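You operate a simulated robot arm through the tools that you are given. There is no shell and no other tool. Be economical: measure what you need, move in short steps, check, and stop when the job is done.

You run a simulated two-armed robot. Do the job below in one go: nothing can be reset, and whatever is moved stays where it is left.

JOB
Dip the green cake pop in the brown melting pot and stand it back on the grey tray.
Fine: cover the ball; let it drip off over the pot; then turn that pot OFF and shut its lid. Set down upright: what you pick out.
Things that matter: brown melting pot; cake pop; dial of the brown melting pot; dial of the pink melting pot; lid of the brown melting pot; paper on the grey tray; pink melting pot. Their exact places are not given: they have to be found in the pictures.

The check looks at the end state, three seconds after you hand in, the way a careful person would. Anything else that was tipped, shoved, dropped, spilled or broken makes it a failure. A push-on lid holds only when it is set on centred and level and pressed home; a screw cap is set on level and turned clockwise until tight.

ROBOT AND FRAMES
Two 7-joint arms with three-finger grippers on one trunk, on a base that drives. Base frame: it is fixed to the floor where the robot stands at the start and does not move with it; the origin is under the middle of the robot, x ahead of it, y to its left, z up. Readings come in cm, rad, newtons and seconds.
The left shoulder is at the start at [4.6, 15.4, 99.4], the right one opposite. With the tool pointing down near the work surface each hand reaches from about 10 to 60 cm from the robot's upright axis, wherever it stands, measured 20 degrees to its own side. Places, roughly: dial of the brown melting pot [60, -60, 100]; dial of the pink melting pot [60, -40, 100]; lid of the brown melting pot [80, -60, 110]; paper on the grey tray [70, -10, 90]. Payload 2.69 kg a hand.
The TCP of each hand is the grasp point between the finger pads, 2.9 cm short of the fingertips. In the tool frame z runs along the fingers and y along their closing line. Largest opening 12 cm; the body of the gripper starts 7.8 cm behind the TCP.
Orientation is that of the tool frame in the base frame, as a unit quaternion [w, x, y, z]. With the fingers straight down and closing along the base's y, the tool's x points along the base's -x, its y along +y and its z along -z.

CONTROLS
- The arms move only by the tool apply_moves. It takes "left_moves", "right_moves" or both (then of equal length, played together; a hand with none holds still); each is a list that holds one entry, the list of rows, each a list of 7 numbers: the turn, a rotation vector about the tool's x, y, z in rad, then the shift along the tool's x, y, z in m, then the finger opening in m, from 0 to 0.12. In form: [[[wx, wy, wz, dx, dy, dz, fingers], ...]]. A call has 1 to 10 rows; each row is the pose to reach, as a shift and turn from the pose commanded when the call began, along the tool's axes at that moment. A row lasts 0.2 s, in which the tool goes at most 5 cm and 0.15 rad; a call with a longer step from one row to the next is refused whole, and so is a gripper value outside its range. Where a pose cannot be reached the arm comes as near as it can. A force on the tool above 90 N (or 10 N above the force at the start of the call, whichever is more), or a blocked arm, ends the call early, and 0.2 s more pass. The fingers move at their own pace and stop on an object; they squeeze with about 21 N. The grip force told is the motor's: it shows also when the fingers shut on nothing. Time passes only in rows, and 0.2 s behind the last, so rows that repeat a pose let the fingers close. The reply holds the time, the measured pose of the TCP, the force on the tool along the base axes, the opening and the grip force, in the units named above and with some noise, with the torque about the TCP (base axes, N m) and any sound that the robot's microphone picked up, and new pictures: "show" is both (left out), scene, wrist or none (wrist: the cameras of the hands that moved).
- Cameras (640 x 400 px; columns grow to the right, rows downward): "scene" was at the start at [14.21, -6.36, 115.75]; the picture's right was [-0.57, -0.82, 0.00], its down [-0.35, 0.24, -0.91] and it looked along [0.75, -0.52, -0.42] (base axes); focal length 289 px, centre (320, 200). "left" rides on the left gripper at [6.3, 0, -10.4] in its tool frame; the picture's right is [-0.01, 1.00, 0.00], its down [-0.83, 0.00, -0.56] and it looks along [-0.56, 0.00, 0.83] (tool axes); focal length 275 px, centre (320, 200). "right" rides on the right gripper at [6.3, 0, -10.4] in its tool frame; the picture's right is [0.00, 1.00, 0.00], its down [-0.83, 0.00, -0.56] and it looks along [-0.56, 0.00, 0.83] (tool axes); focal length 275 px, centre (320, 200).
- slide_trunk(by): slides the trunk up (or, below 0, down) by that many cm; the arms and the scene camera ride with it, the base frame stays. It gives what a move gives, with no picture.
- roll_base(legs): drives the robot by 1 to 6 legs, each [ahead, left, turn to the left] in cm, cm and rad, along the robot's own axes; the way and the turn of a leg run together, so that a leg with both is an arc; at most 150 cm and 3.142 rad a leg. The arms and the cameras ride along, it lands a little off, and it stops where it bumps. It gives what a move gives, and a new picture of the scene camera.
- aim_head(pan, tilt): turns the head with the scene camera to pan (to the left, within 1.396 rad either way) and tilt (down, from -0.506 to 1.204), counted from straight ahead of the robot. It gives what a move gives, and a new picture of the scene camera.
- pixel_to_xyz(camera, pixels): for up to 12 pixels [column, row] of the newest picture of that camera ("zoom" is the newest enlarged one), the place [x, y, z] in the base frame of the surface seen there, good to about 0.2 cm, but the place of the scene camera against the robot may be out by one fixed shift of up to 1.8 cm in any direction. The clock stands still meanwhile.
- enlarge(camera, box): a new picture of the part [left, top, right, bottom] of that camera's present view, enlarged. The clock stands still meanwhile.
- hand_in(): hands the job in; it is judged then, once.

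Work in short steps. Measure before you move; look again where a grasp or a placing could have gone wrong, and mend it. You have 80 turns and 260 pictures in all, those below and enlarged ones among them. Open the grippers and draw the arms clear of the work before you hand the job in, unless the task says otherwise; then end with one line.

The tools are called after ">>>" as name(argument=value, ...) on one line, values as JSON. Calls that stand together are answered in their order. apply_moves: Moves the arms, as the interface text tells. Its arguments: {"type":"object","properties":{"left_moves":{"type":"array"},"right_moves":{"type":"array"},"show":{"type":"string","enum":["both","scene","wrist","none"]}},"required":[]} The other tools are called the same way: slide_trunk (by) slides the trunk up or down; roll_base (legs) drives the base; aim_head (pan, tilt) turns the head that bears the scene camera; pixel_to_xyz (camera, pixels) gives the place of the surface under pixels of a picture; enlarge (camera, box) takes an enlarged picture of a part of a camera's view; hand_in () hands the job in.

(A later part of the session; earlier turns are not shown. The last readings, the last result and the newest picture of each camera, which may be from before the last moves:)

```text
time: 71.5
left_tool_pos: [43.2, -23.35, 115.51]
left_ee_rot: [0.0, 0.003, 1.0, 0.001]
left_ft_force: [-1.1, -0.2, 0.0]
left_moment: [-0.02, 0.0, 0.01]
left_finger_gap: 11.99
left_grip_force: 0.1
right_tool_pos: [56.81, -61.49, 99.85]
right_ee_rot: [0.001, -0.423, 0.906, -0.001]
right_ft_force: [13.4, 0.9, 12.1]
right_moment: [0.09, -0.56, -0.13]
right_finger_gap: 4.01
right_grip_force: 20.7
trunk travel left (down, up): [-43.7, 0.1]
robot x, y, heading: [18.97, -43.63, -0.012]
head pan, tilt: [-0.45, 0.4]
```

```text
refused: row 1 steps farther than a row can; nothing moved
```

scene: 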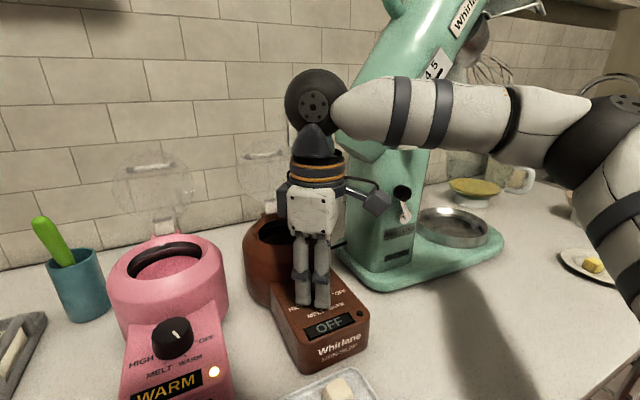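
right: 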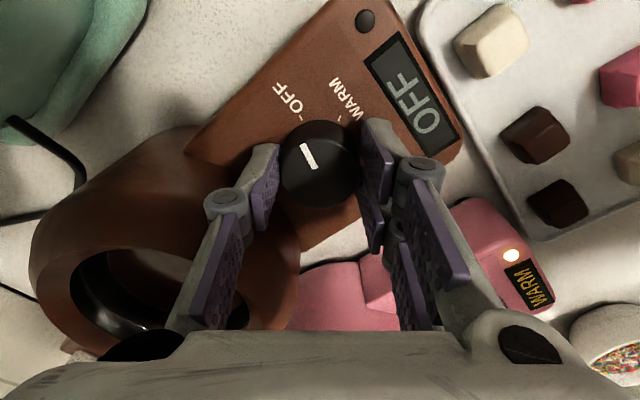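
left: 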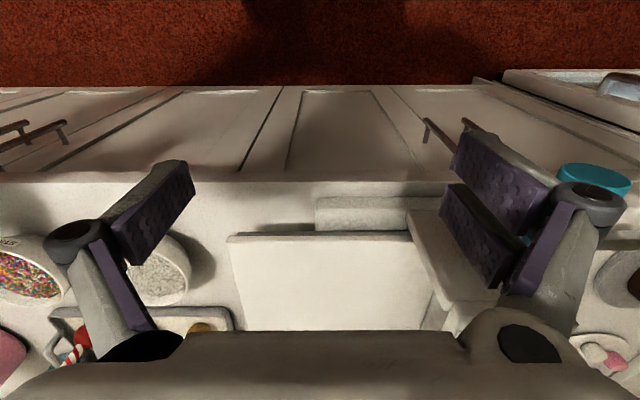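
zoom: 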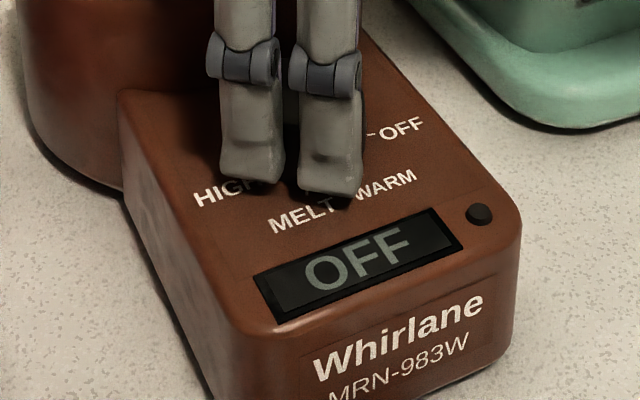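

The turn is counted from the present pose, so I resend it with zero turn.

>>> apply_moves(right_moves=[[[0, 0, 0, 0, 0, 0, 0.05], [0, 0, 0, 0, 0, 0, 0.055], [0, 0, 0, 0, 0, -0.01, 0.055], [0, 0, 0, 0, 0, -0.04, 0.055], [0, 0, 0, 0, 0, -0.08, 0.055], [0, 0, 0, 0, 0, -0.12, 0.055], [0, 0, 0, 0, 0, -0.15, 0.055], [0, 0, 0, 0, 0, -0.15, 0.055]]], show="both")

>>> enlarge(camera="scene", box=[210, 130, 370, 230])

>>> enlarge(camera="scene", box=[100, 130, 420, 330])

```text
time: 73.3
left_tool_pos: [43.29, -23.43, 115.47]
left_ee_rot: [-0.001, 0.002, 1.0, 0.0]
left_ft_force: [0.2, -0.6, -0.1]
left_moment: [-0.02, 0.02, -0.01]
left_finger_gap: 12.0
left_grip_force: 0.1
right_tool_pos: [54.98, -60.3, 113.56]
right_ee_rot: [0.0, -0.422, 0.906, 0.0]
right_ft_force: [0.1, -0.6, -0.4]
right_moment: [0.01, 0.0, 0.02]
right_finger_gap: 5.5
right_grip_force: 0.1
right hand out of reach, approached as far as the arm can: row 6, 7, 8
trunk travel left (down, up): [-43.7, 0.1]
robot x, y, heading: [18.9, -43.46, -0.004]
head pan, tilt: [-0.45, 0.4]
```

scene: 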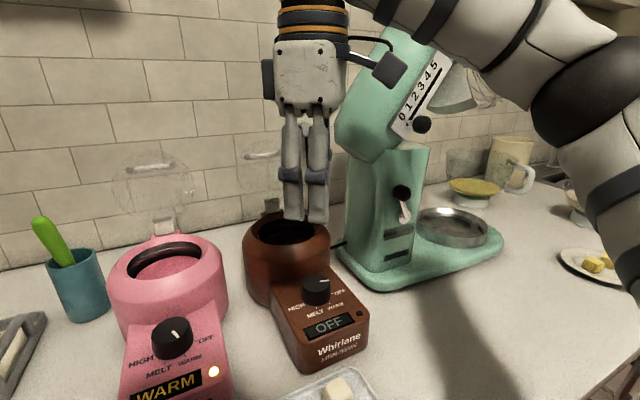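
right: 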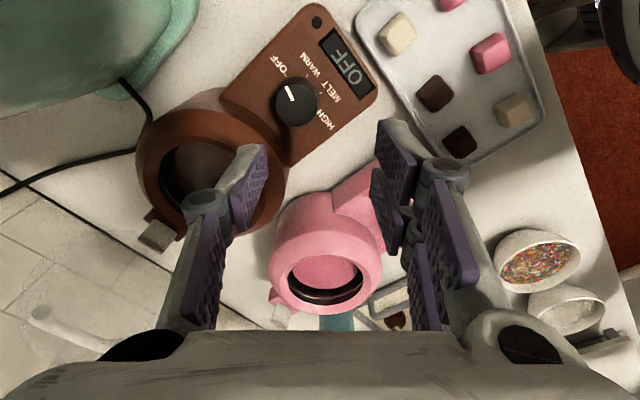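

```text
4.00 times, centred on (290, 180) of scene
```

zoom: 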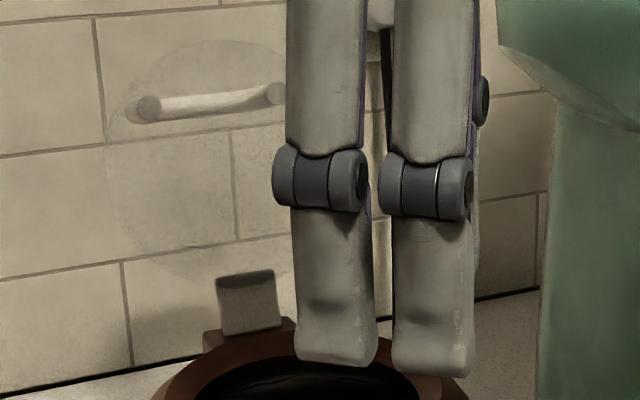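

```text
2.00 times, centred on (260, 230) of scene
```

zoom: 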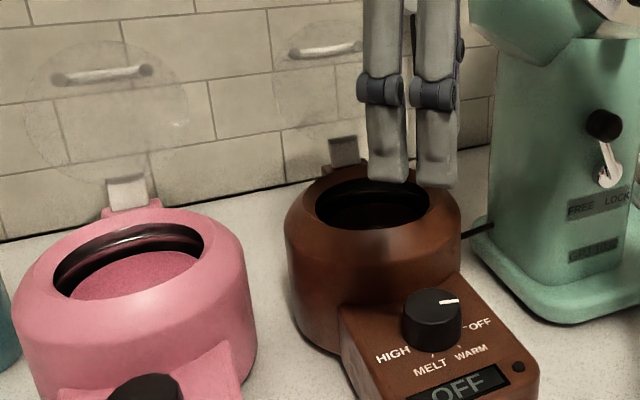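

The dial is OFF and the pot has not moved. Next the lid: I measure its handle bar and hinge bracket in both views.

>>> pixel_to_xyz(camera="zoom", pixels=[[295, 54], [325, 50], [357, 46], [345, 150], [345, 138], [332, 165], [358, 163], [60, 78], [100, 75], [146, 70], [127, 190], [125, 180]])

>>> enlarge(camera="right", box=[0, 190, 200, 350])

>>> pixel_to_xyz(camera="right", pixels=[[40, 313], [60, 325], [85, 340], [155, 237], [145, 245], [160, 215], [105, 345]])

```text
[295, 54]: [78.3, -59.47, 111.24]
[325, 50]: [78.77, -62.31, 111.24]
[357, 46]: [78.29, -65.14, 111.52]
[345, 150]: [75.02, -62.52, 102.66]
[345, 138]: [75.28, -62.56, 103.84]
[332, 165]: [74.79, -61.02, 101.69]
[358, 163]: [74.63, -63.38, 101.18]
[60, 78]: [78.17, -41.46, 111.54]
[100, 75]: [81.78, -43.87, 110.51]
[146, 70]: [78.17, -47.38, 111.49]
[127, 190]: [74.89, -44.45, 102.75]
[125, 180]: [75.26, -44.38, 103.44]
```

```text
2.50 times, centred on (100, 270) of right
```

zoom: 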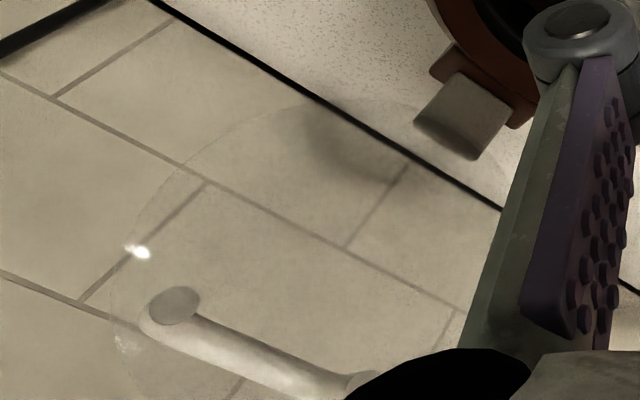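

```text
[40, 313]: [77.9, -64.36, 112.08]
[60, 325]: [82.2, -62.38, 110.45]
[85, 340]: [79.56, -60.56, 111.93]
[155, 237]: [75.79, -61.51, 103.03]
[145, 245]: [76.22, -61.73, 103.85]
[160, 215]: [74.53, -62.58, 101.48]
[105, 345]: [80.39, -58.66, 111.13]
```

The lid leans ~15° past upright: hinge (75.5,-61.3,102), handle bar behind it at (82,-62,110.4). I will cage its upper left edge between the opened fingers and guide it down. First I turn the right hand so the fingers close along x, in a free place.

>>> apply_moves(right_moves=[[[0, 0, 0.14, 0.002, 0.015, 0, 0.055], [0, 0, 0.28, 0.004, 0.03, 0, 0.055], [0, 0, 0.42, 0.007, 0.045, 0, 0.055], [0, 0, 0.56, 0.0093, 0.0575, 0, 0.055], [0, 0, 0.7, 0.0093, 0.0575, 0, 0.055], [0, 0, 0.84, 0.0093, 0.0575, 0, 0.055], [0, 0, 0.98, 0.0093, 0.0575, 0, 0.055], [0, 0, 1.12, 0.0093, 0.0575, 0, 0.055], [0, 0, 1.22, 0.0093, 0.0575, 0, 0.055]]], show="none")

>>> apply_moves(right_moves=[[[0, 0, 0.14, 0, 0, 0, 0.055], [0, 0, 0.28, 0, 0, 0, 0.055], [0, 0, 0.42, 0, 0, 0, 0.055], [0, 0, 0.56, 0, 0, 0, 0.055], [0, 0, 0.7, 0, 0, 0, 0.055], [0, 0, 0.84, 0, 0, 0, 0.055], [0, 0, 0.98, 0, 0, 0, 0.055], [0, 0, 1.12, 0, 0, 0, 0.055], [0, 0, 1.223, 0, 0, 0, 0.055], [0, 0, 1.223, 0, 0, 0, 0.055]]], show="both")

```text
time: 75.3
left_tool_pos: [43.2, -23.36, 115.43]
left_ee_rot: [0.0, 0.003, 1.0, 0.0]
left_ft_force: [0.0, -0.7, -0.3]
left_moment: [0.02, 0.01, -0.02]
left_finger_gap: 12.02
left_grip_force: 0.0
right_tool_pos: [49.78, -57.22, 113.35]
right_ee_rot: [0.0, 0.173, 0.985, 0.0]
right_ft_force: [-0.5, 0.1, -0.4]
right_moment: [0.01, 0.0, 0.01]
right_finger_gap: 5.53
right_grip_force: 0.0
trunk travel left (down, up): [-43.7, 0.1]
robot x, y, heading: [18.68, -43.99, -0.007]
head pan, tilt: [-0.45, 0.4]
```

```text
time: 77.5
left_tool_pos: [43.19, -23.38, 115.41]
left_ee_rot: [-0.001, 0.003, 1.0, 0.0]
left_ft_force: [0.9, -0.5, -0.1]
left_moment: [0.0, 0.01, 0.01]
left_finger_gap: 12.0
left_grip_force: 0.0
right_tool_pos: [49.8, -57.38, 113.43]
right_ee_rot: [0.0, 0.708, 0.706, 0.0]
right_ft_force: [-0.2, -1.0, -0.1]
right_moment: [0.02, -0.01, 0.02]
right_finger_gap: 5.48
right_grip_force: 0.0
trunk travel left (down, up): [-43.7, 0.1]
robot x, y, heading: [18.77, -43.57, -0.007]
head pan, tilt: [-0.45, 0.4]
```

scene: 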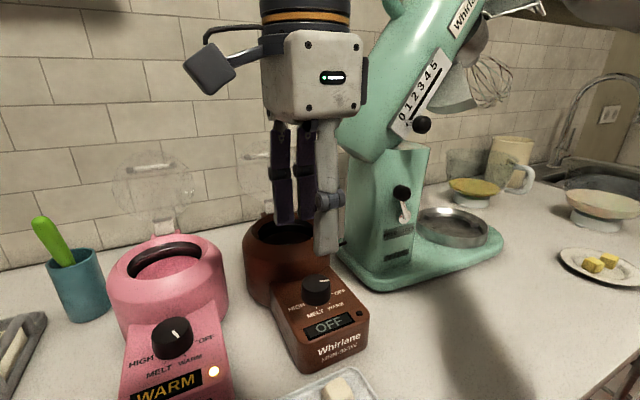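
right: 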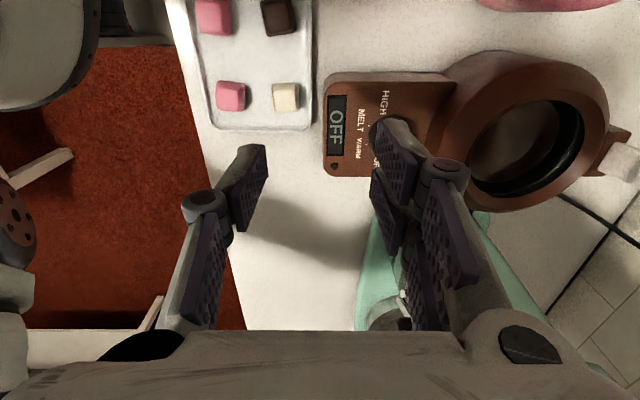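

Orientation is as wanted. Now I pitch the fingers forward 0.8 rad and raise, then move up to the counter.

>>> apply_moves(right_moves=[[[-0.14, 0, 0, 0, 0, -0.01, 0.06], [-0.28, 0, 0, 0, 0, -0.02, 0.06], [-0.42, 0, 0, 0, 0, -0.03, 0.06], [-0.56, 0, 0, 0, 0, -0.045, 0.06], [-0.7, 0, 0, 0, 0, -0.06, 0.06], [-0.8, 0, 0, 0, 0, -0.07, 0.06], [-0.8, 0, 0, 0, 0, -0.07, 0.06]]], show="none")

>>> roll_base(legs=[[1.6, 0, 0]])

>>> enlarge(camera="right", box=[0, 0, 640, 400])

```text
time: 79.1
left_tool_pos: [43.16, -23.38, 115.34]
left_ee_rot: [0.0, 0.003, 1.0, 0.0]
left_ft_force: [-0.1, 0.4, 0.2]
left_moment: [-0.02, 0.01, -0.02]
left_finger_gap: 11.99
left_grip_force: 0.1
right_tool_pos: [49.66, -57.24, 120.38]
right_ee_rot: [0.276, 0.651, 0.652, 0.276]
right_ft_force: [-0.7, -0.3, -0.1]
right_moment: [0.0, 0.01, 0.02]
right_finger_gap: 6.01
right_grip_force: 0.1
trunk travel left (down, up): [-43.7, 0.1]
robot x, y, heading: [19.3, -43.52, -0.004]
head pan, tilt: [-0.45, 0.4]
```

```text
time: 79.9
left_tool_pos: [44.83, -23.49, 115.54]
left_ee_rot: [-0.001, 0.002, 1.0, 0.0]
left_ft_force: [0.7, -0.4, 0.1]
left_moment: [-0.03, 0.07, 0.0]
left_finger_gap: 12.02
left_grip_force: 0.0
right_tool_pos: [51.5, -57.27, 120.4]
right_ee_rot: [0.275, 0.651, 0.652, 0.275]
right_ft_force: [0.6, 1.3, -0.5]
right_moment: [0.0, 0.03, 0.02]
right_finger_gap: 6.0
right_grip_force: 0.0
trunk travel left (down, up): [-43.7, 0.1]
robot x, y, heading: [20.87, -43.37, -0.008]
head pan, tilt: [-0.45, 0.4]
```

scene: 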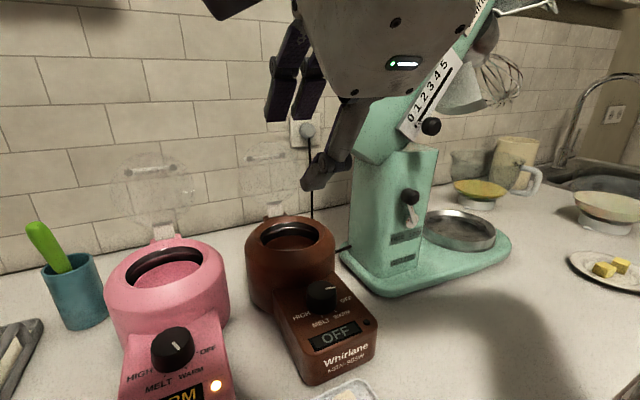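

```text
1.00 times, centred on (320, 200) of right (not enlarged: the box is as wide or as high as the picture)
```

zoom: 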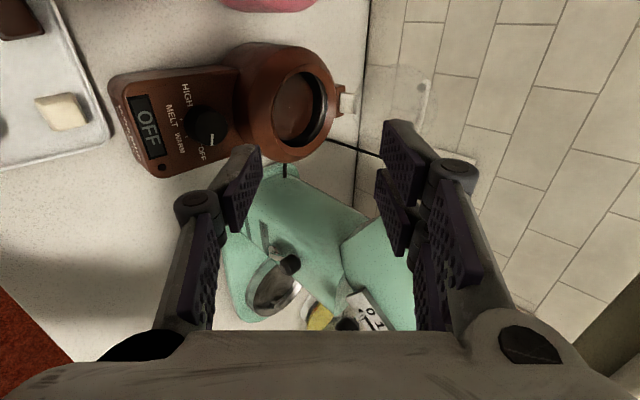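

The wrist view shows lid and bar at (405,90). A pitch of 0.4 rad fits the lid better, so I approach to (72,-56.9,118) while pitching back by 0.4.

>>> apply_moves(right_moves=[[[0.06, 0, 0, 0, 0.018, 0.023, 0.06], [0.12, 0, 0, 0, 0.036, 0.047, 0.06], [0.18, 0, 0, 0, 0.054, 0.07, 0.06], [0.24, 0, 0, 0.002, 0.072, 0.094, 0.06], [0.3, 0, 0, 0.003, 0.09, 0.117, 0.06], [0.36, 0, 0, 0.004, 0.108, 0.14, 0.06], [0.4, 0, 0, 0.004, 0.1257, 0.1637, 0.06], [0.4, 0, 0, 0.004, 0.1257, 0.1637, 0.06]]], show="both")

>>> enlarge(camera="scene", box=[200, 80, 360, 180])

```text
time: 81.7
left_tool_pos: [44.67, -23.4, 115.37]
left_ee_rot: [0.001, 0.003, 1.0, -0.001]
left_ft_force: [0.5, -0.9, -0.4]
left_moment: [-0.02, 0.04, -0.02]
left_finger_gap: 11.98
left_grip_force: 0.0
right_tool_pos: [71.69, -56.95, 118.03]
right_ee_rot: [0.14, 0.692, 0.694, 0.14]
right_ft_force: [-0.1, -0.1, 0.6]
right_moment: [0.0, -0.02, -0.02]
right_finger_gap: 6.02
right_grip_force: 0.0
trunk travel left (down, up): [-43.7, 0.1]
robot x, y, heading: [20.67, -43.16, -0.003]
head pan, tilt: [-0.45, 0.4]
```

scene: 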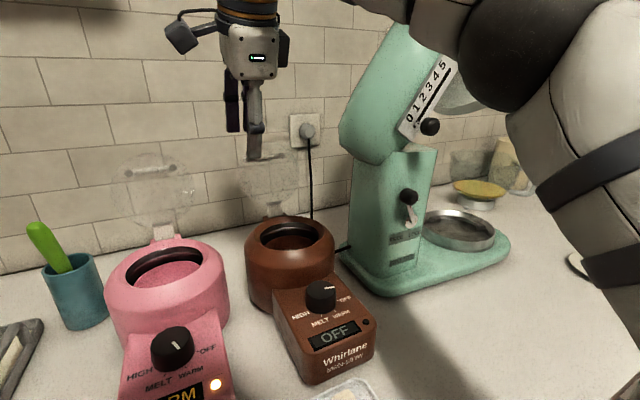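
right: 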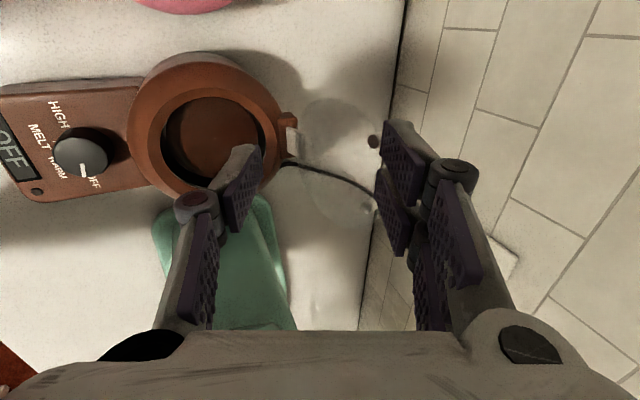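

```text
4.00 times, centred on (280, 130) of scene
```

zoom: 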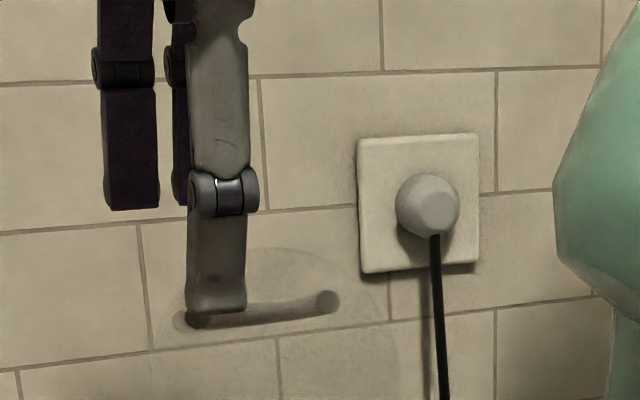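

I look at the lid edge and bar end in the wrist view, at (300–400, 90–220).

>>> enlarge(camera="right", box=[260, 70, 452, 190])

>>> pixel_to_xyz(camera="zoom", pixels=[[375, 235], [395, 235], [330, 260], [300, 300], [385, 460], [110, 190], [105, 235], [440, 200], [520, 330]])

```text
3.33 times, centred on (356, 130) of right
```

zoom: 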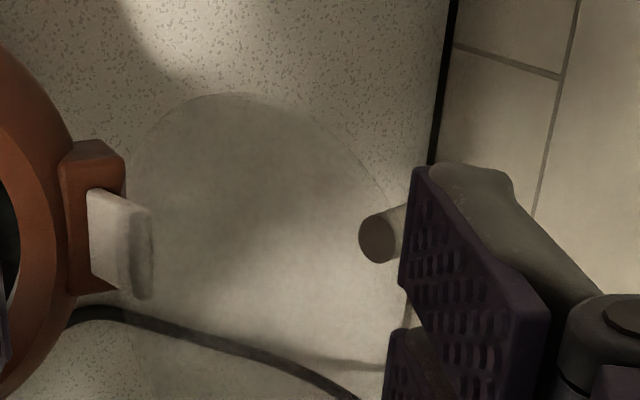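

```text
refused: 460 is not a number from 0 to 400
```

>>> pixel_to_xyz(camera="zoom", pixels=[[372, 235], [380, 250], [385, 225], [110, 240], [140, 250], [95, 170], [410, 270], [230, 93], [360, 160], [150, 180]])

```text
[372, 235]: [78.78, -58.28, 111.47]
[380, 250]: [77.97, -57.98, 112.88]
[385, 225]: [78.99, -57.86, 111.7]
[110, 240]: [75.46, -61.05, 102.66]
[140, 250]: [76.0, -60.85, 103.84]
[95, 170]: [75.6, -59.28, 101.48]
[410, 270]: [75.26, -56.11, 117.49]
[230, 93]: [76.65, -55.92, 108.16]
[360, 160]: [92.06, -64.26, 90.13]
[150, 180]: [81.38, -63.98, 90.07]
```

Lid disc: leftmost edge (76.7,-55.9,108.2), radius ≈5.4, bar post's left face at y≈-57.9. I go down at y≈-56.3 with the lid's left shoulder between the fingers, clear of the post, in a pre-step first.

>>> apply_moves(right_moves=[[[0, 0, 0, 0.0065, 0.008, 0.01, 0.06], [0, 0, 0, 0.0065, 0.0156, 0.021, 0.06], [0, 0, 0, 0.0065, 0.0156, 0.04, 0.06], [0, 0, 0, 0.0065, 0.0156, 0.055, 0.06], [0, 0, 0, 0.0065, 0.0156, 0.055, 0.06]]], show="both")

>>> enlarge(camera="right", box=[200, 70, 456, 230])

>>> enlarge(camera="scene", box=[200, 120, 360, 220])

```text
time: 82.9
left_tool_pos: [44.53, -23.33, 115.52]
left_ee_rot: [0.0, 0.002, 1.0, 0.0]
left_ft_force: [-0.5, 0.7, 0.6]
left_moment: [0.0, -0.01, -0.01]
left_finger_gap: 11.98
left_grip_force: 0.0
right_tool_pos: [75.41, -56.02, 113.52]
right_ee_rot: [0.141, 0.692, 0.694, 0.14]
right_ft_force: [-0.5, 0.6, -0.2]
right_moment: [0.01, -0.03, 0.02]
right_finger_gap: 5.99
right_grip_force: 0.0
trunk travel left (down, up): [-43.7, 0.1]
robot x, y, heading: [20.44, -43.45, -0.005]
head pan, tilt: [-0.45, 0.4]
```

scene: 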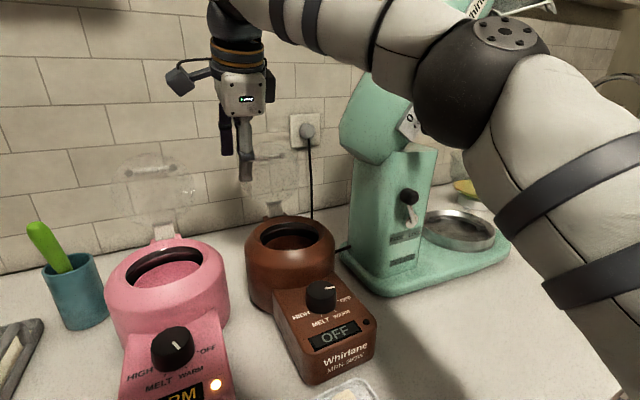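
right: 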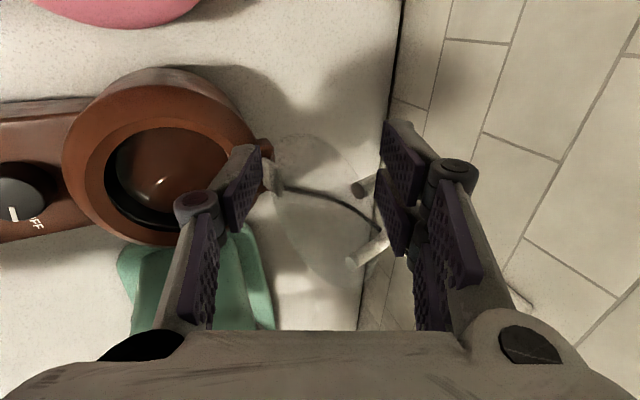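

```text
2.50 times, centred on (328, 150) of right
```

zoom: 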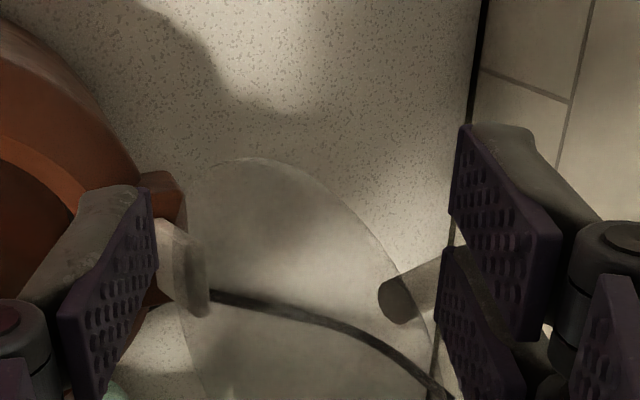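

```text
4.00 times, centred on (280, 170) of scene
```

zoom: 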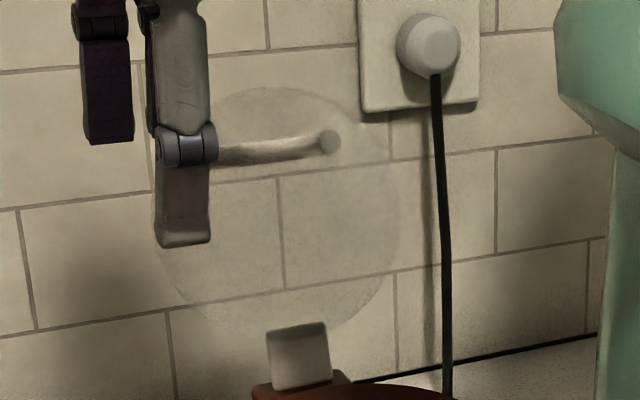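

The lid disc lies between front and rear fingers. I go 2.8 cm deeper.

>>> apply_moves(right_moves=[[[0, 0, 0, -0.003, 0, 0.012, 0.06], [0, 0, 0, -0.004, 0, 0.024, 0.06], [0, 0, 0, -0.004, 0, 0.028, 0.06], [0, 0, 0, -0.004, 0, 0.028, 0.06]]], show="wrist")

>>> enlarge(camera="right", box=[200, 70, 456, 230])

```text
time: 83.9
left_tool_pos: [44.47, -23.31, 115.62]
left_ee_rot: [0.002, 0.001, 1.0, 0.0]
left_ft_force: [-0.2, 0.5, 0.1]
left_moment: [0.03, -0.04, 0.03]
left_finger_gap: 12.01
left_grip_force: 0.0
right_tool_pos: [76.18, -56.44, 111.45]
right_ee_rot: [0.144, 0.692, 0.692, 0.145]
right_ft_force: [7.9, 3.2, 36.4]
right_moment: [-0.68, -1.77, 0.46]
right_finger_gap: 8.32
right_grip_force: 16.9
trunk travel left (down, up): [-43.7, 0.1]
robot x, y, heading: [20.44, -43.37, -0.007]
head pan, tilt: [-0.45, 0.4]
```

right: 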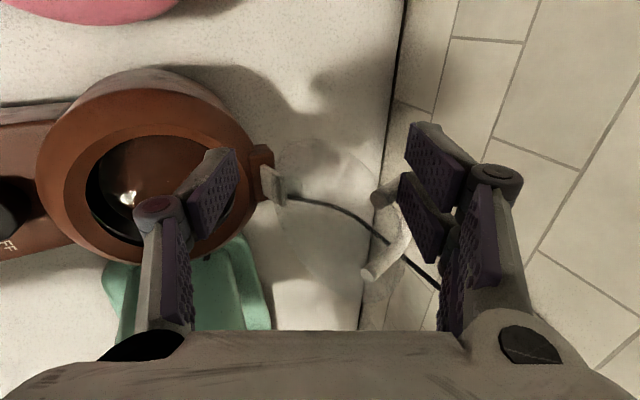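

```text
2.50 times, centred on (328, 150) of right
```

zoom: 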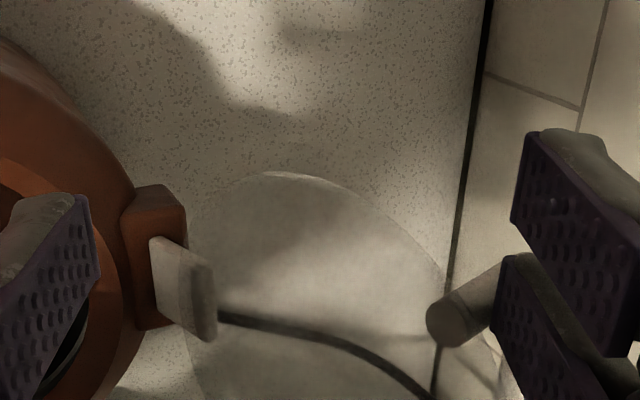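

The rear finger met the handle bar (36 N), so I withdraw at once straight up along the fingers.

>>> apply_moves(right_moves=[[[0, 0, 0, 0.003, 0, -0.015, 0.06], [0, 0, 0, 0.003, 0, -0.03, 0.06], [0, 0, 0, 0.003, 0, -0.05, 0.07], [0, 0, 0, 0.003, 0, -0.08, 0.1], [0, 0, 0, 0.003, 0, -0.08, 0.1], [0, 0, 0, 0.003, 0, -0.08, 0.1]]], show="both")

>>> enlarge(camera="right", box=[200, 70, 456, 230])

>>> enlarge(camera="scene", box=[160, 130, 400, 280])

```text
time: 85.3
left_tool_pos: [44.73, -23.33, 115.5]
left_ee_rot: [0.001, 0.002, 1.0, 0.001]
left_ft_force: [-0.3, -0.1, -0.2]
left_moment: [-0.02, -0.01, -0.02]
left_finger_gap: 11.99
left_grip_force: 0.0
right_tool_pos: [73.27, -56.12, 118.4]
right_ee_rot: [0.14, 0.692, 0.694, 0.141]
right_ft_force: [-0.3, 0.5, 0.1]
right_moment: [0.0, -0.03, -0.01]
right_finger_gap: 10.0
right_grip_force: 0.1
trunk travel left (down, up): [-43.7, 0.1]
robot x, y, heading: [20.67, -43.33, -0.005]
head pan, tilt: [-0.45, 0.4]
```

scene: 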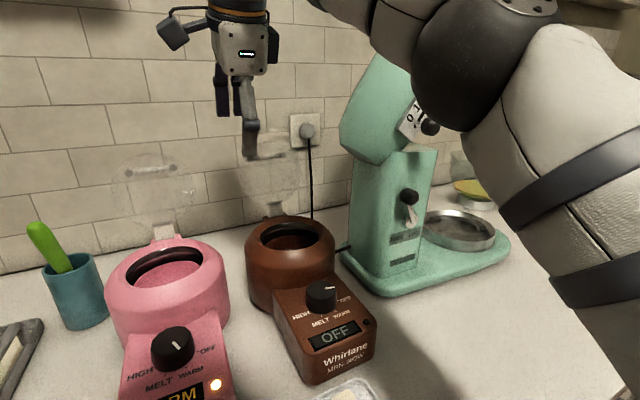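
right: 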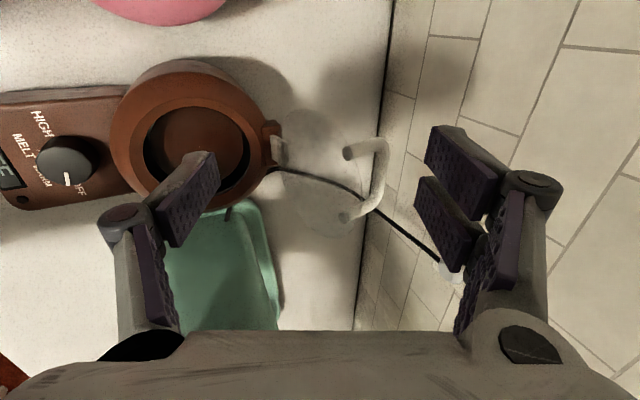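

```text
2.50 times, centred on (328, 150) of right
```

zoom: 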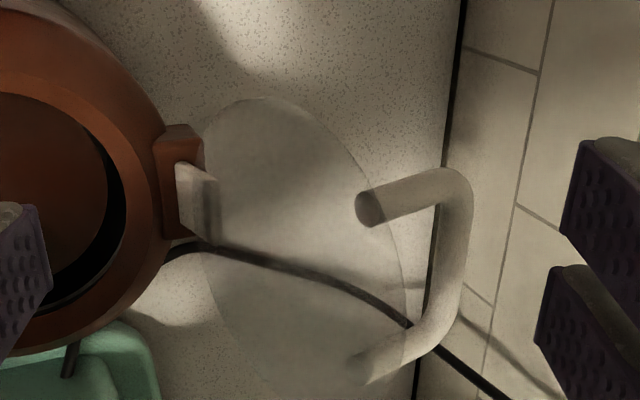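

```text
2.67 times, centred on (280, 205) of scene
```

zoom: 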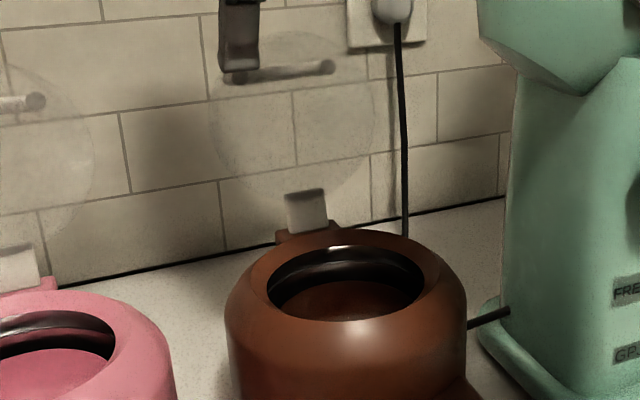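

Now the D-handle is clearly visible. I measure it again (bar at (450,240) in the wrist zoom) and check that pot and lid did not shift.

>>> enlarge(camera="right", box=[200, 70, 456, 230])

>>> pixel_to_xyz(camera="zoom", pixels=[[455, 195], [455, 240], [448, 290], [430, 330], [400, 200], [370, 210], [190, 195], [205, 215], [265, 98], [365, 370], [170, 140], [105, 190]])

```text
2.50 times, centred on (328, 150) of right
```

zoom: 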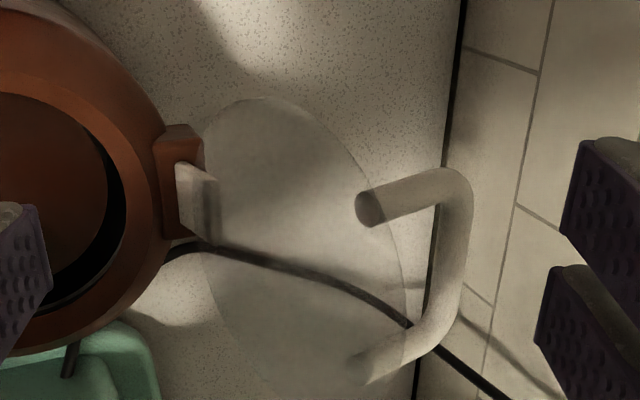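

```text
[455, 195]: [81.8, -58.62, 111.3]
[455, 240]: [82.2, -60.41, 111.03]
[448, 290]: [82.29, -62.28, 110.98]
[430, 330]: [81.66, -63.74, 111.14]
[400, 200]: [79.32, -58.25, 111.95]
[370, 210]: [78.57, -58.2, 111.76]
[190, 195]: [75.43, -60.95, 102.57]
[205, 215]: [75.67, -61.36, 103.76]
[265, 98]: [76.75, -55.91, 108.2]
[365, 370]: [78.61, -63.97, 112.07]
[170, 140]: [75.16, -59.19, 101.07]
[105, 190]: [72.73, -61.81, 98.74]
```

Nothing shifted. The bar's back is at x≈82.9, z≈110.4. With an 11 cm opening I put the rear finger behind the bar and the front finger in front of the glass, at y≈-60.8.

>>> apply_moves(right_moves=[[[0, 0, 0, -0.02, 0.003, 0.005, 0.11], [0, 0, 0, -0.04, 0.006, 0.015, 0.11], [0, 0, 0, -0.047, 0.0091, 0.025, 0.11], [0, 0, 0, -0.047, 0.0091, 0.025, 0.11], [0, 0, 0, -0.047, 0.0091, 0.04, 0.11], [0, 0, 0, -0.047, 0.0091, 0.055, 0.11], [0, 0, 0, -0.047, 0.0091, 0.055, 0.11]]], show="both")

>>> enlarge(camera="right", box=[200, 100, 520, 300])

```text
time: 86.9
left_tool_pos: [44.76, -23.39, 115.46]
left_ee_rot: [0.0, 0.001, 1.0, -0.001]
left_ft_force: [0.5, 0.0, 0.1]
left_moment: [0.02, 0.0, 0.0]
left_finger_gap: 11.98
left_grip_force: 0.0
right_tool_pos: [76.18, -60.86, 113.55]
right_ee_rot: [0.141, 0.693, 0.693, 0.142]
right_ft_force: [0.2, 0.0, 0.0]
right_moment: [-0.01, 0.01, -0.01]
right_finger_gap: 10.99
right_grip_force: 0.1
trunk travel left (down, up): [-43.7, 0.1]
robot x, y, heading: [20.59, -43.49, -0.006]
head pan, tilt: [-0.45, 0.4]
```

scene: 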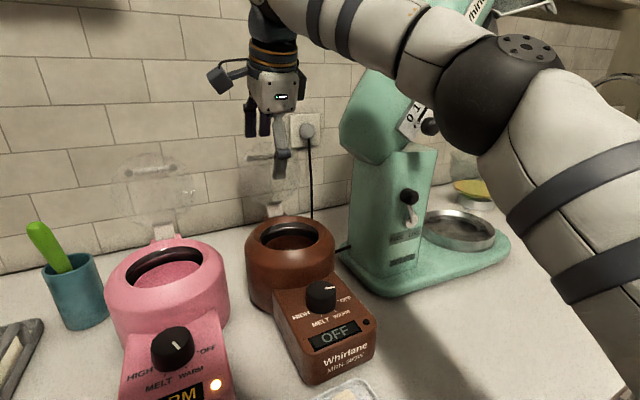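
right: 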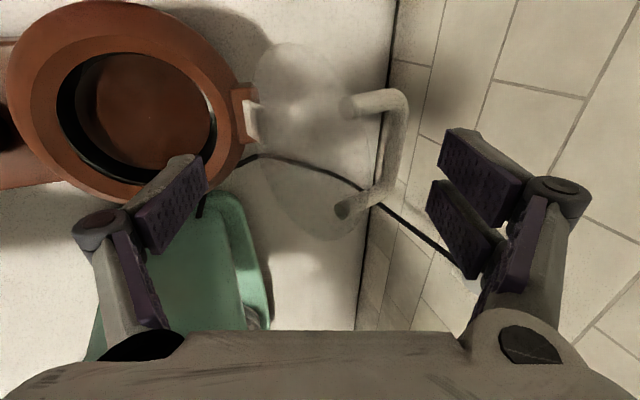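

```text
2.00 times, centred on (360, 200) of right
```

zoom: 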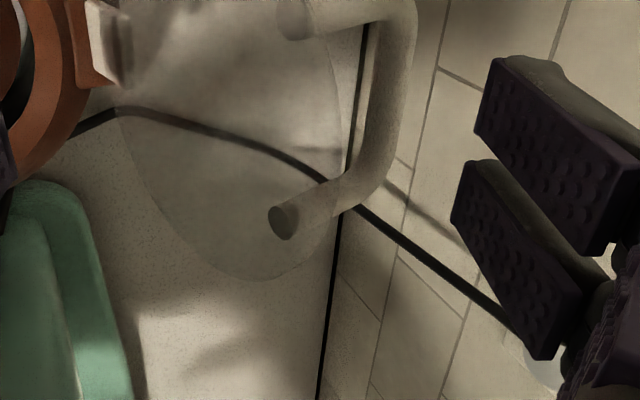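

The whole handle is between the fingers, force zero. I go 3.8 cm further down.

>>> apply_moves(right_moves=[[[0, 0, 0, 0, 0, 0.012, 0.11], [0, 0, 0, 0, 0, 0.024, 0.11], [0, 0, 0, 0, 0, 0.034, 0.11], [0, 0, 0, 0, 0, 0.038, 0.11], [0, 0, 0, 0, 0, 0.038, 0.11]]], show="wrist")

```text
time: 88.1
left_tool_pos: [44.81, -23.38, 115.49]
left_ee_rot: [0.0, 0.002, 1.0, 0.0]
left_ft_force: [0.2, 0.8, 0.3]
left_moment: [-0.01, 0.0, 0.01]
left_finger_gap: 12.01
left_grip_force: 0.0
right_tool_pos: [77.77, -61.07, 110.13]
right_ee_rot: [0.14, 0.692, 0.694, 0.14]
right_ft_force: [-0.8, 0.0, 1.2]
right_moment: [0.02, -0.02, -0.03]
right_finger_gap: 11.02
right_grip_force: 0.0
trunk travel left (down, up): [-43.7, 0.1]
robot x, y, heading: [20.93, -43.8, -0.007]
head pan, tilt: [-0.45, 0.4]
```

right: 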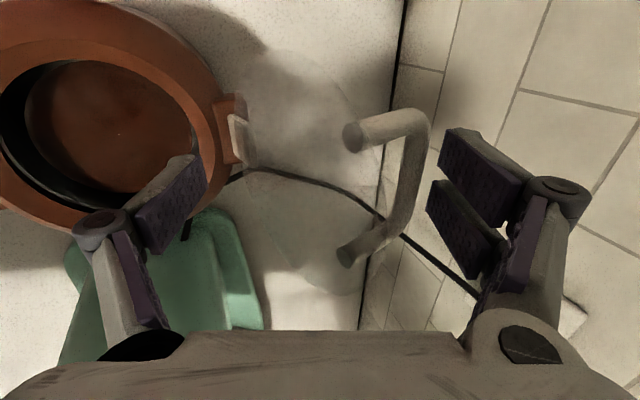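

Rear finger sits behind the bar, front finger before the glass. I now pull the lid forward along its hinge arc (first 30°), narrowing the cage as it passes upright.

>>> apply_moves(right_moves=[[[-0.03, 0, 0, 0, -0.004, -0.005, 0.105], [-0.06, 0, 0, 0, -0.008, -0.01, 0.1], [-0.1, 0, 0, 0, -0.0143, -0.0181, 0.09], [-0.15, 0, 0, 0, -0.0188, -0.0227, 0.083], [-0.2, 0, 0, 0, -0.0232, -0.0273, 0.076], [-0.25, 0, 0, 0, -0.0277, -0.0319, 0.07], [-0.25, 0, 0, 0, -0.0277, -0.0319, 0.07]]], show="both")

>>> enlarge(camera="scene", box=[200, 100, 360, 200])

```text
time: 89.7
left_tool_pos: [44.75, -23.51, 115.51]
left_ee_rot: [0.0, 0.002, 1.0, 0.0]
left_ft_force: [-0.5, -0.3, -0.2]
left_moment: [-0.02, 0.0, 0.01]
left_finger_gap: 12.0
left_grip_force: 0.1
right_tool_pos: [73.88, -61.0, 111.94]
right_ee_rot: [0.226, 0.669, 0.671, 0.226]
right_ft_force: [-0.5, 0.1, 0.1]
right_moment: [0.02, -0.03, -0.02]
right_finger_gap: 7.02
right_grip_force: 0.0
trunk travel left (down, up): [-43.7, 0.1]
robot x, y, heading: [21.04, -43.44, -0.006]
head pan, tilt: [-0.45, 0.4]
```

scene: 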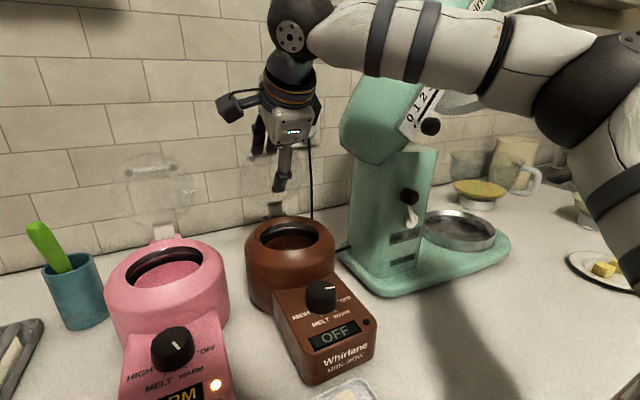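
right: 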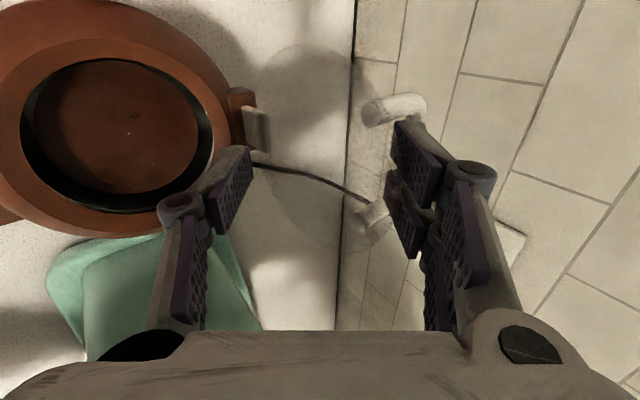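

```text
4.00 times, centred on (280, 150) of scene
```

zoom: 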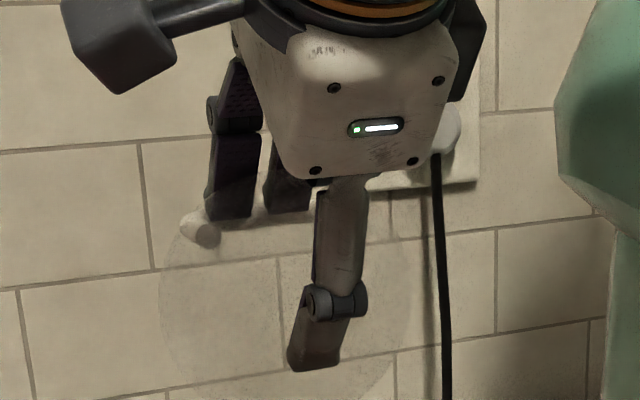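

I check whether the lid actually followed, by measuring the handle now.

>>> pixel_to_xyz(camera="right", pixels=[[380, 112], [412, 103], [395, 108], [368, 218], [355, 205], [410, 160], [255, 105], [258, 125]])

>>> enlarge(camera="right", box=[220, 40, 476, 200])

```text
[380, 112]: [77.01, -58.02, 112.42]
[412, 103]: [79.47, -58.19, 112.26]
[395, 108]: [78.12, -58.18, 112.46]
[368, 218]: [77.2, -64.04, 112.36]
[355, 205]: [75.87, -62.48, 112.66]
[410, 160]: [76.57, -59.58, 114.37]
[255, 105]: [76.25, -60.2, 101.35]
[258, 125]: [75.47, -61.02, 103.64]
```

```text
2.50 times, centred on (348, 120) of right
```

zoom: 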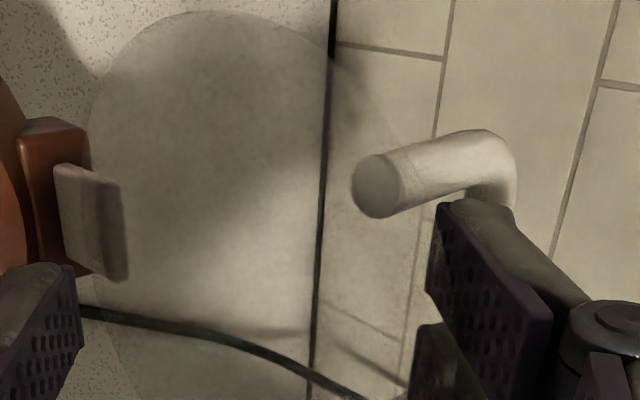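

The lid has tipped forward ~8° but the rear finger slid into the D between bar and glass, just above the glass edge — a good hook too. I steepen the fingers to 0.4 rad, narrow to 4 cm around the edge and carry it on past upright to ~105°.

>>> apply_moves(right_moves=[[[0.12, 0, 0, 0, 0.008, -0.002, 0.055], [0.25, 0, 0, 0, 0.0139, -0.004, 0.042], [0.25, 0, 0, 0, 0.0139, -0.004, 0.04], [0.155, 0, 0, 0, 0.005, -0.009, 0.04], [0.06, 0, 0, 0, -0.0045, -0.0141, 0.04], [-0.025, 0, 0, 0, -0.0137, -0.017, 0.04], [-0.115, 0, 0, 0, -0.0229, -0.0199, 0.04], [-0.115, 0, 0, 0, -0.0229, -0.0199, 0.04]]], show="both")

>>> enlarge(camera="right", box=[220, 40, 476, 200])

>>> enlarge(camera="scene", box=[200, 100, 360, 200])

```text
time: 91.5
left_tool_pos: [44.7, -23.43, 115.4]
left_ee_rot: [0.0, 0.002, 1.0, 0.001]
left_ft_force: [0.2, 0.1, 0.1]
left_moment: [-0.01, 0.01, 0.0]
left_finger_gap: 12.02
left_grip_force: 0.1
right_tool_pos: [71.03, -61.05, 112.29]
right_ee_rot: [0.264, 0.655, 0.657, 0.264]
right_ft_force: [-0.2, -5.2, -1.2]
right_moment: [0.01, 0.07, -0.2]
right_finger_gap: 3.92
right_grip_force: 0.0
trunk travel left (down, up): [-43.7, 0.1]
robot x, y, heading: [20.66, -43.15, -0.003]
head pan, tilt: [-0.45, 0.4]
```

scene: 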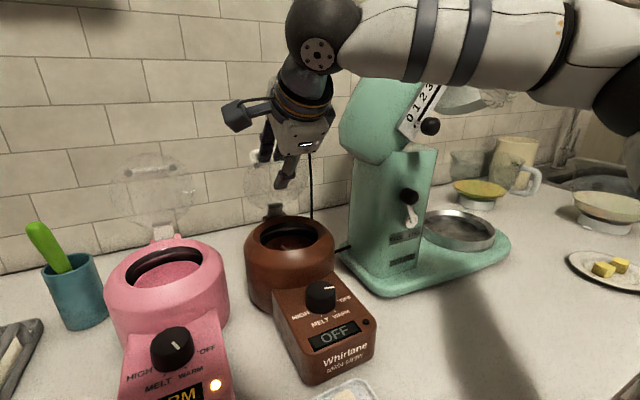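
right: 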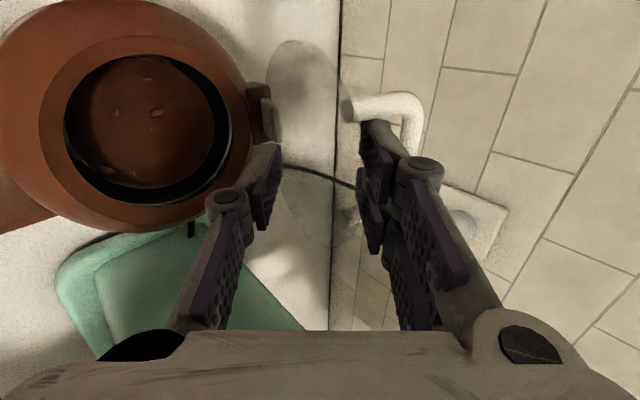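

```text
2.50 times, centred on (348, 120) of right
```

zoom: 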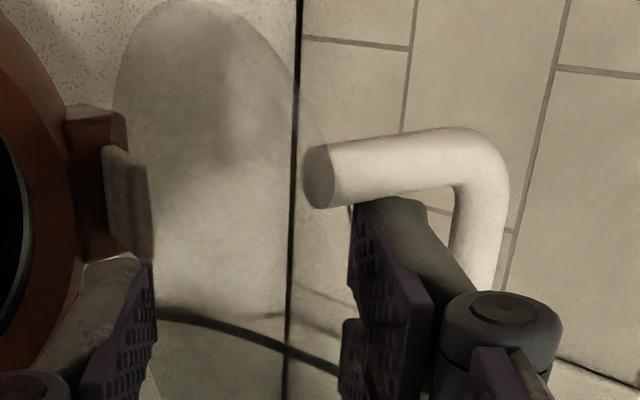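

```text
4.00 times, centred on (280, 150) of scene
```

zoom: 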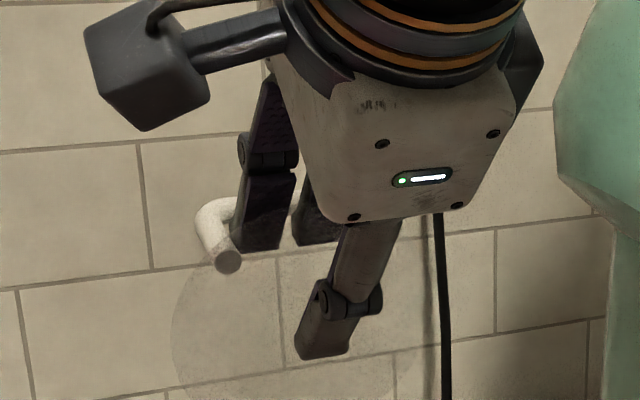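

The finger is inside the D and the lid is following. I measure the lid angle at the post base.

>>> pixel_to_xyz(camera="right", pixels=[[348, 110], [365, 107], [400, 100], [410, 110], [265, 115], [275, 130], [295, 42]])

```text
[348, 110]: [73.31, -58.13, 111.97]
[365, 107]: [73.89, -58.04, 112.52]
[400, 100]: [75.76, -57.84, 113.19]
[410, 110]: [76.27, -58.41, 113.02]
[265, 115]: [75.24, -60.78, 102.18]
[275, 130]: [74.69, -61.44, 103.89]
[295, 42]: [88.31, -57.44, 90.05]
```

Lid at ≈102°, past upright and caged. I continue the arc down to ≈145° while pitching the hand to follow.

>>> apply_moves(right_moves=[[[-0.09, 0, 0, 0, -0.0095, -0.0025, 0.04], [-0.173, 0, 0, 0, -0.0187, -0.0047, 0.04], [-0.255, 0, 0, 0, -0.0285, -0.006, 0.04], [-0.333, 0, 0, 0, -0.0383, -0.0068, 0.04], [-0.41, 0, 0, 0, -0.048, -0.0063, 0.04], [-0.483, 0, 0, 0, -0.0581, -0.0054, 0.04], [-0.483, 0, 0, 0, -0.0581, -0.0054, 0.04]]], show="both")

>>> enlarge(camera="scene", box=[200, 130, 360, 230])

```text
time: 93.1
left_tool_pos: [44.85, -23.46, 115.49]
left_ee_rot: [0.0, 0.002, 1.0, 0.001]
left_ft_force: [0.0, -0.9, 0.1]
left_moment: [0.02, 0.01, -0.02]
left_finger_gap: 12.02
left_grip_force: 0.1
right_tool_pos: [66.39, -61.22, 108.53]
right_ee_rot: [0.413, 0.573, 0.574, 0.414]
right_ft_force: [0.5, -4.5, 0.8]
right_moment: [0.16, -0.07, -0.16]
right_finger_gap: 4.07
right_grip_force: 0.6
trunk travel left (down, up): [-43.7, 0.1]
robot x, y, heading: [20.46, -43.55, -0.005]
head pan, tilt: [-0.45, 0.4]
```

scene: 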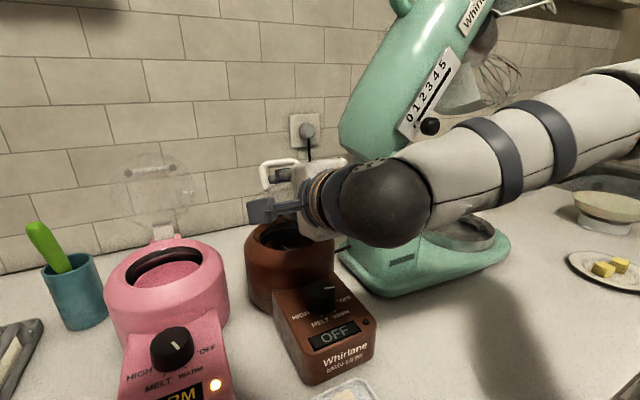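
right: 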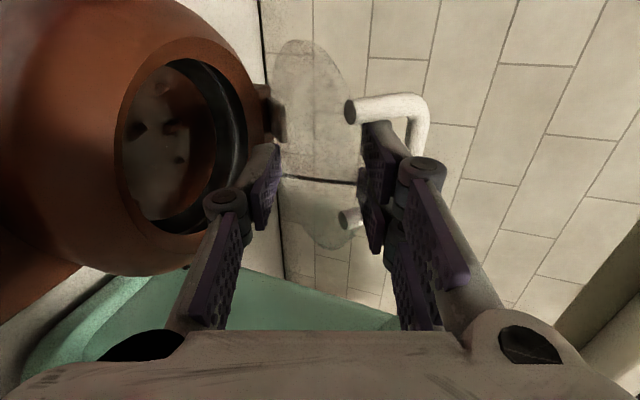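

```text
4.00 times, centred on (280, 180) of scene
```

zoom: 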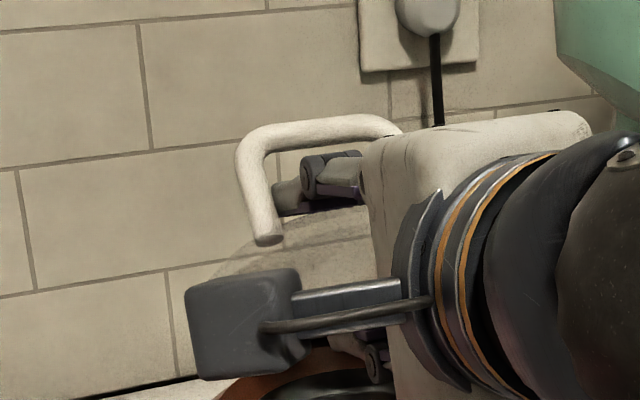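

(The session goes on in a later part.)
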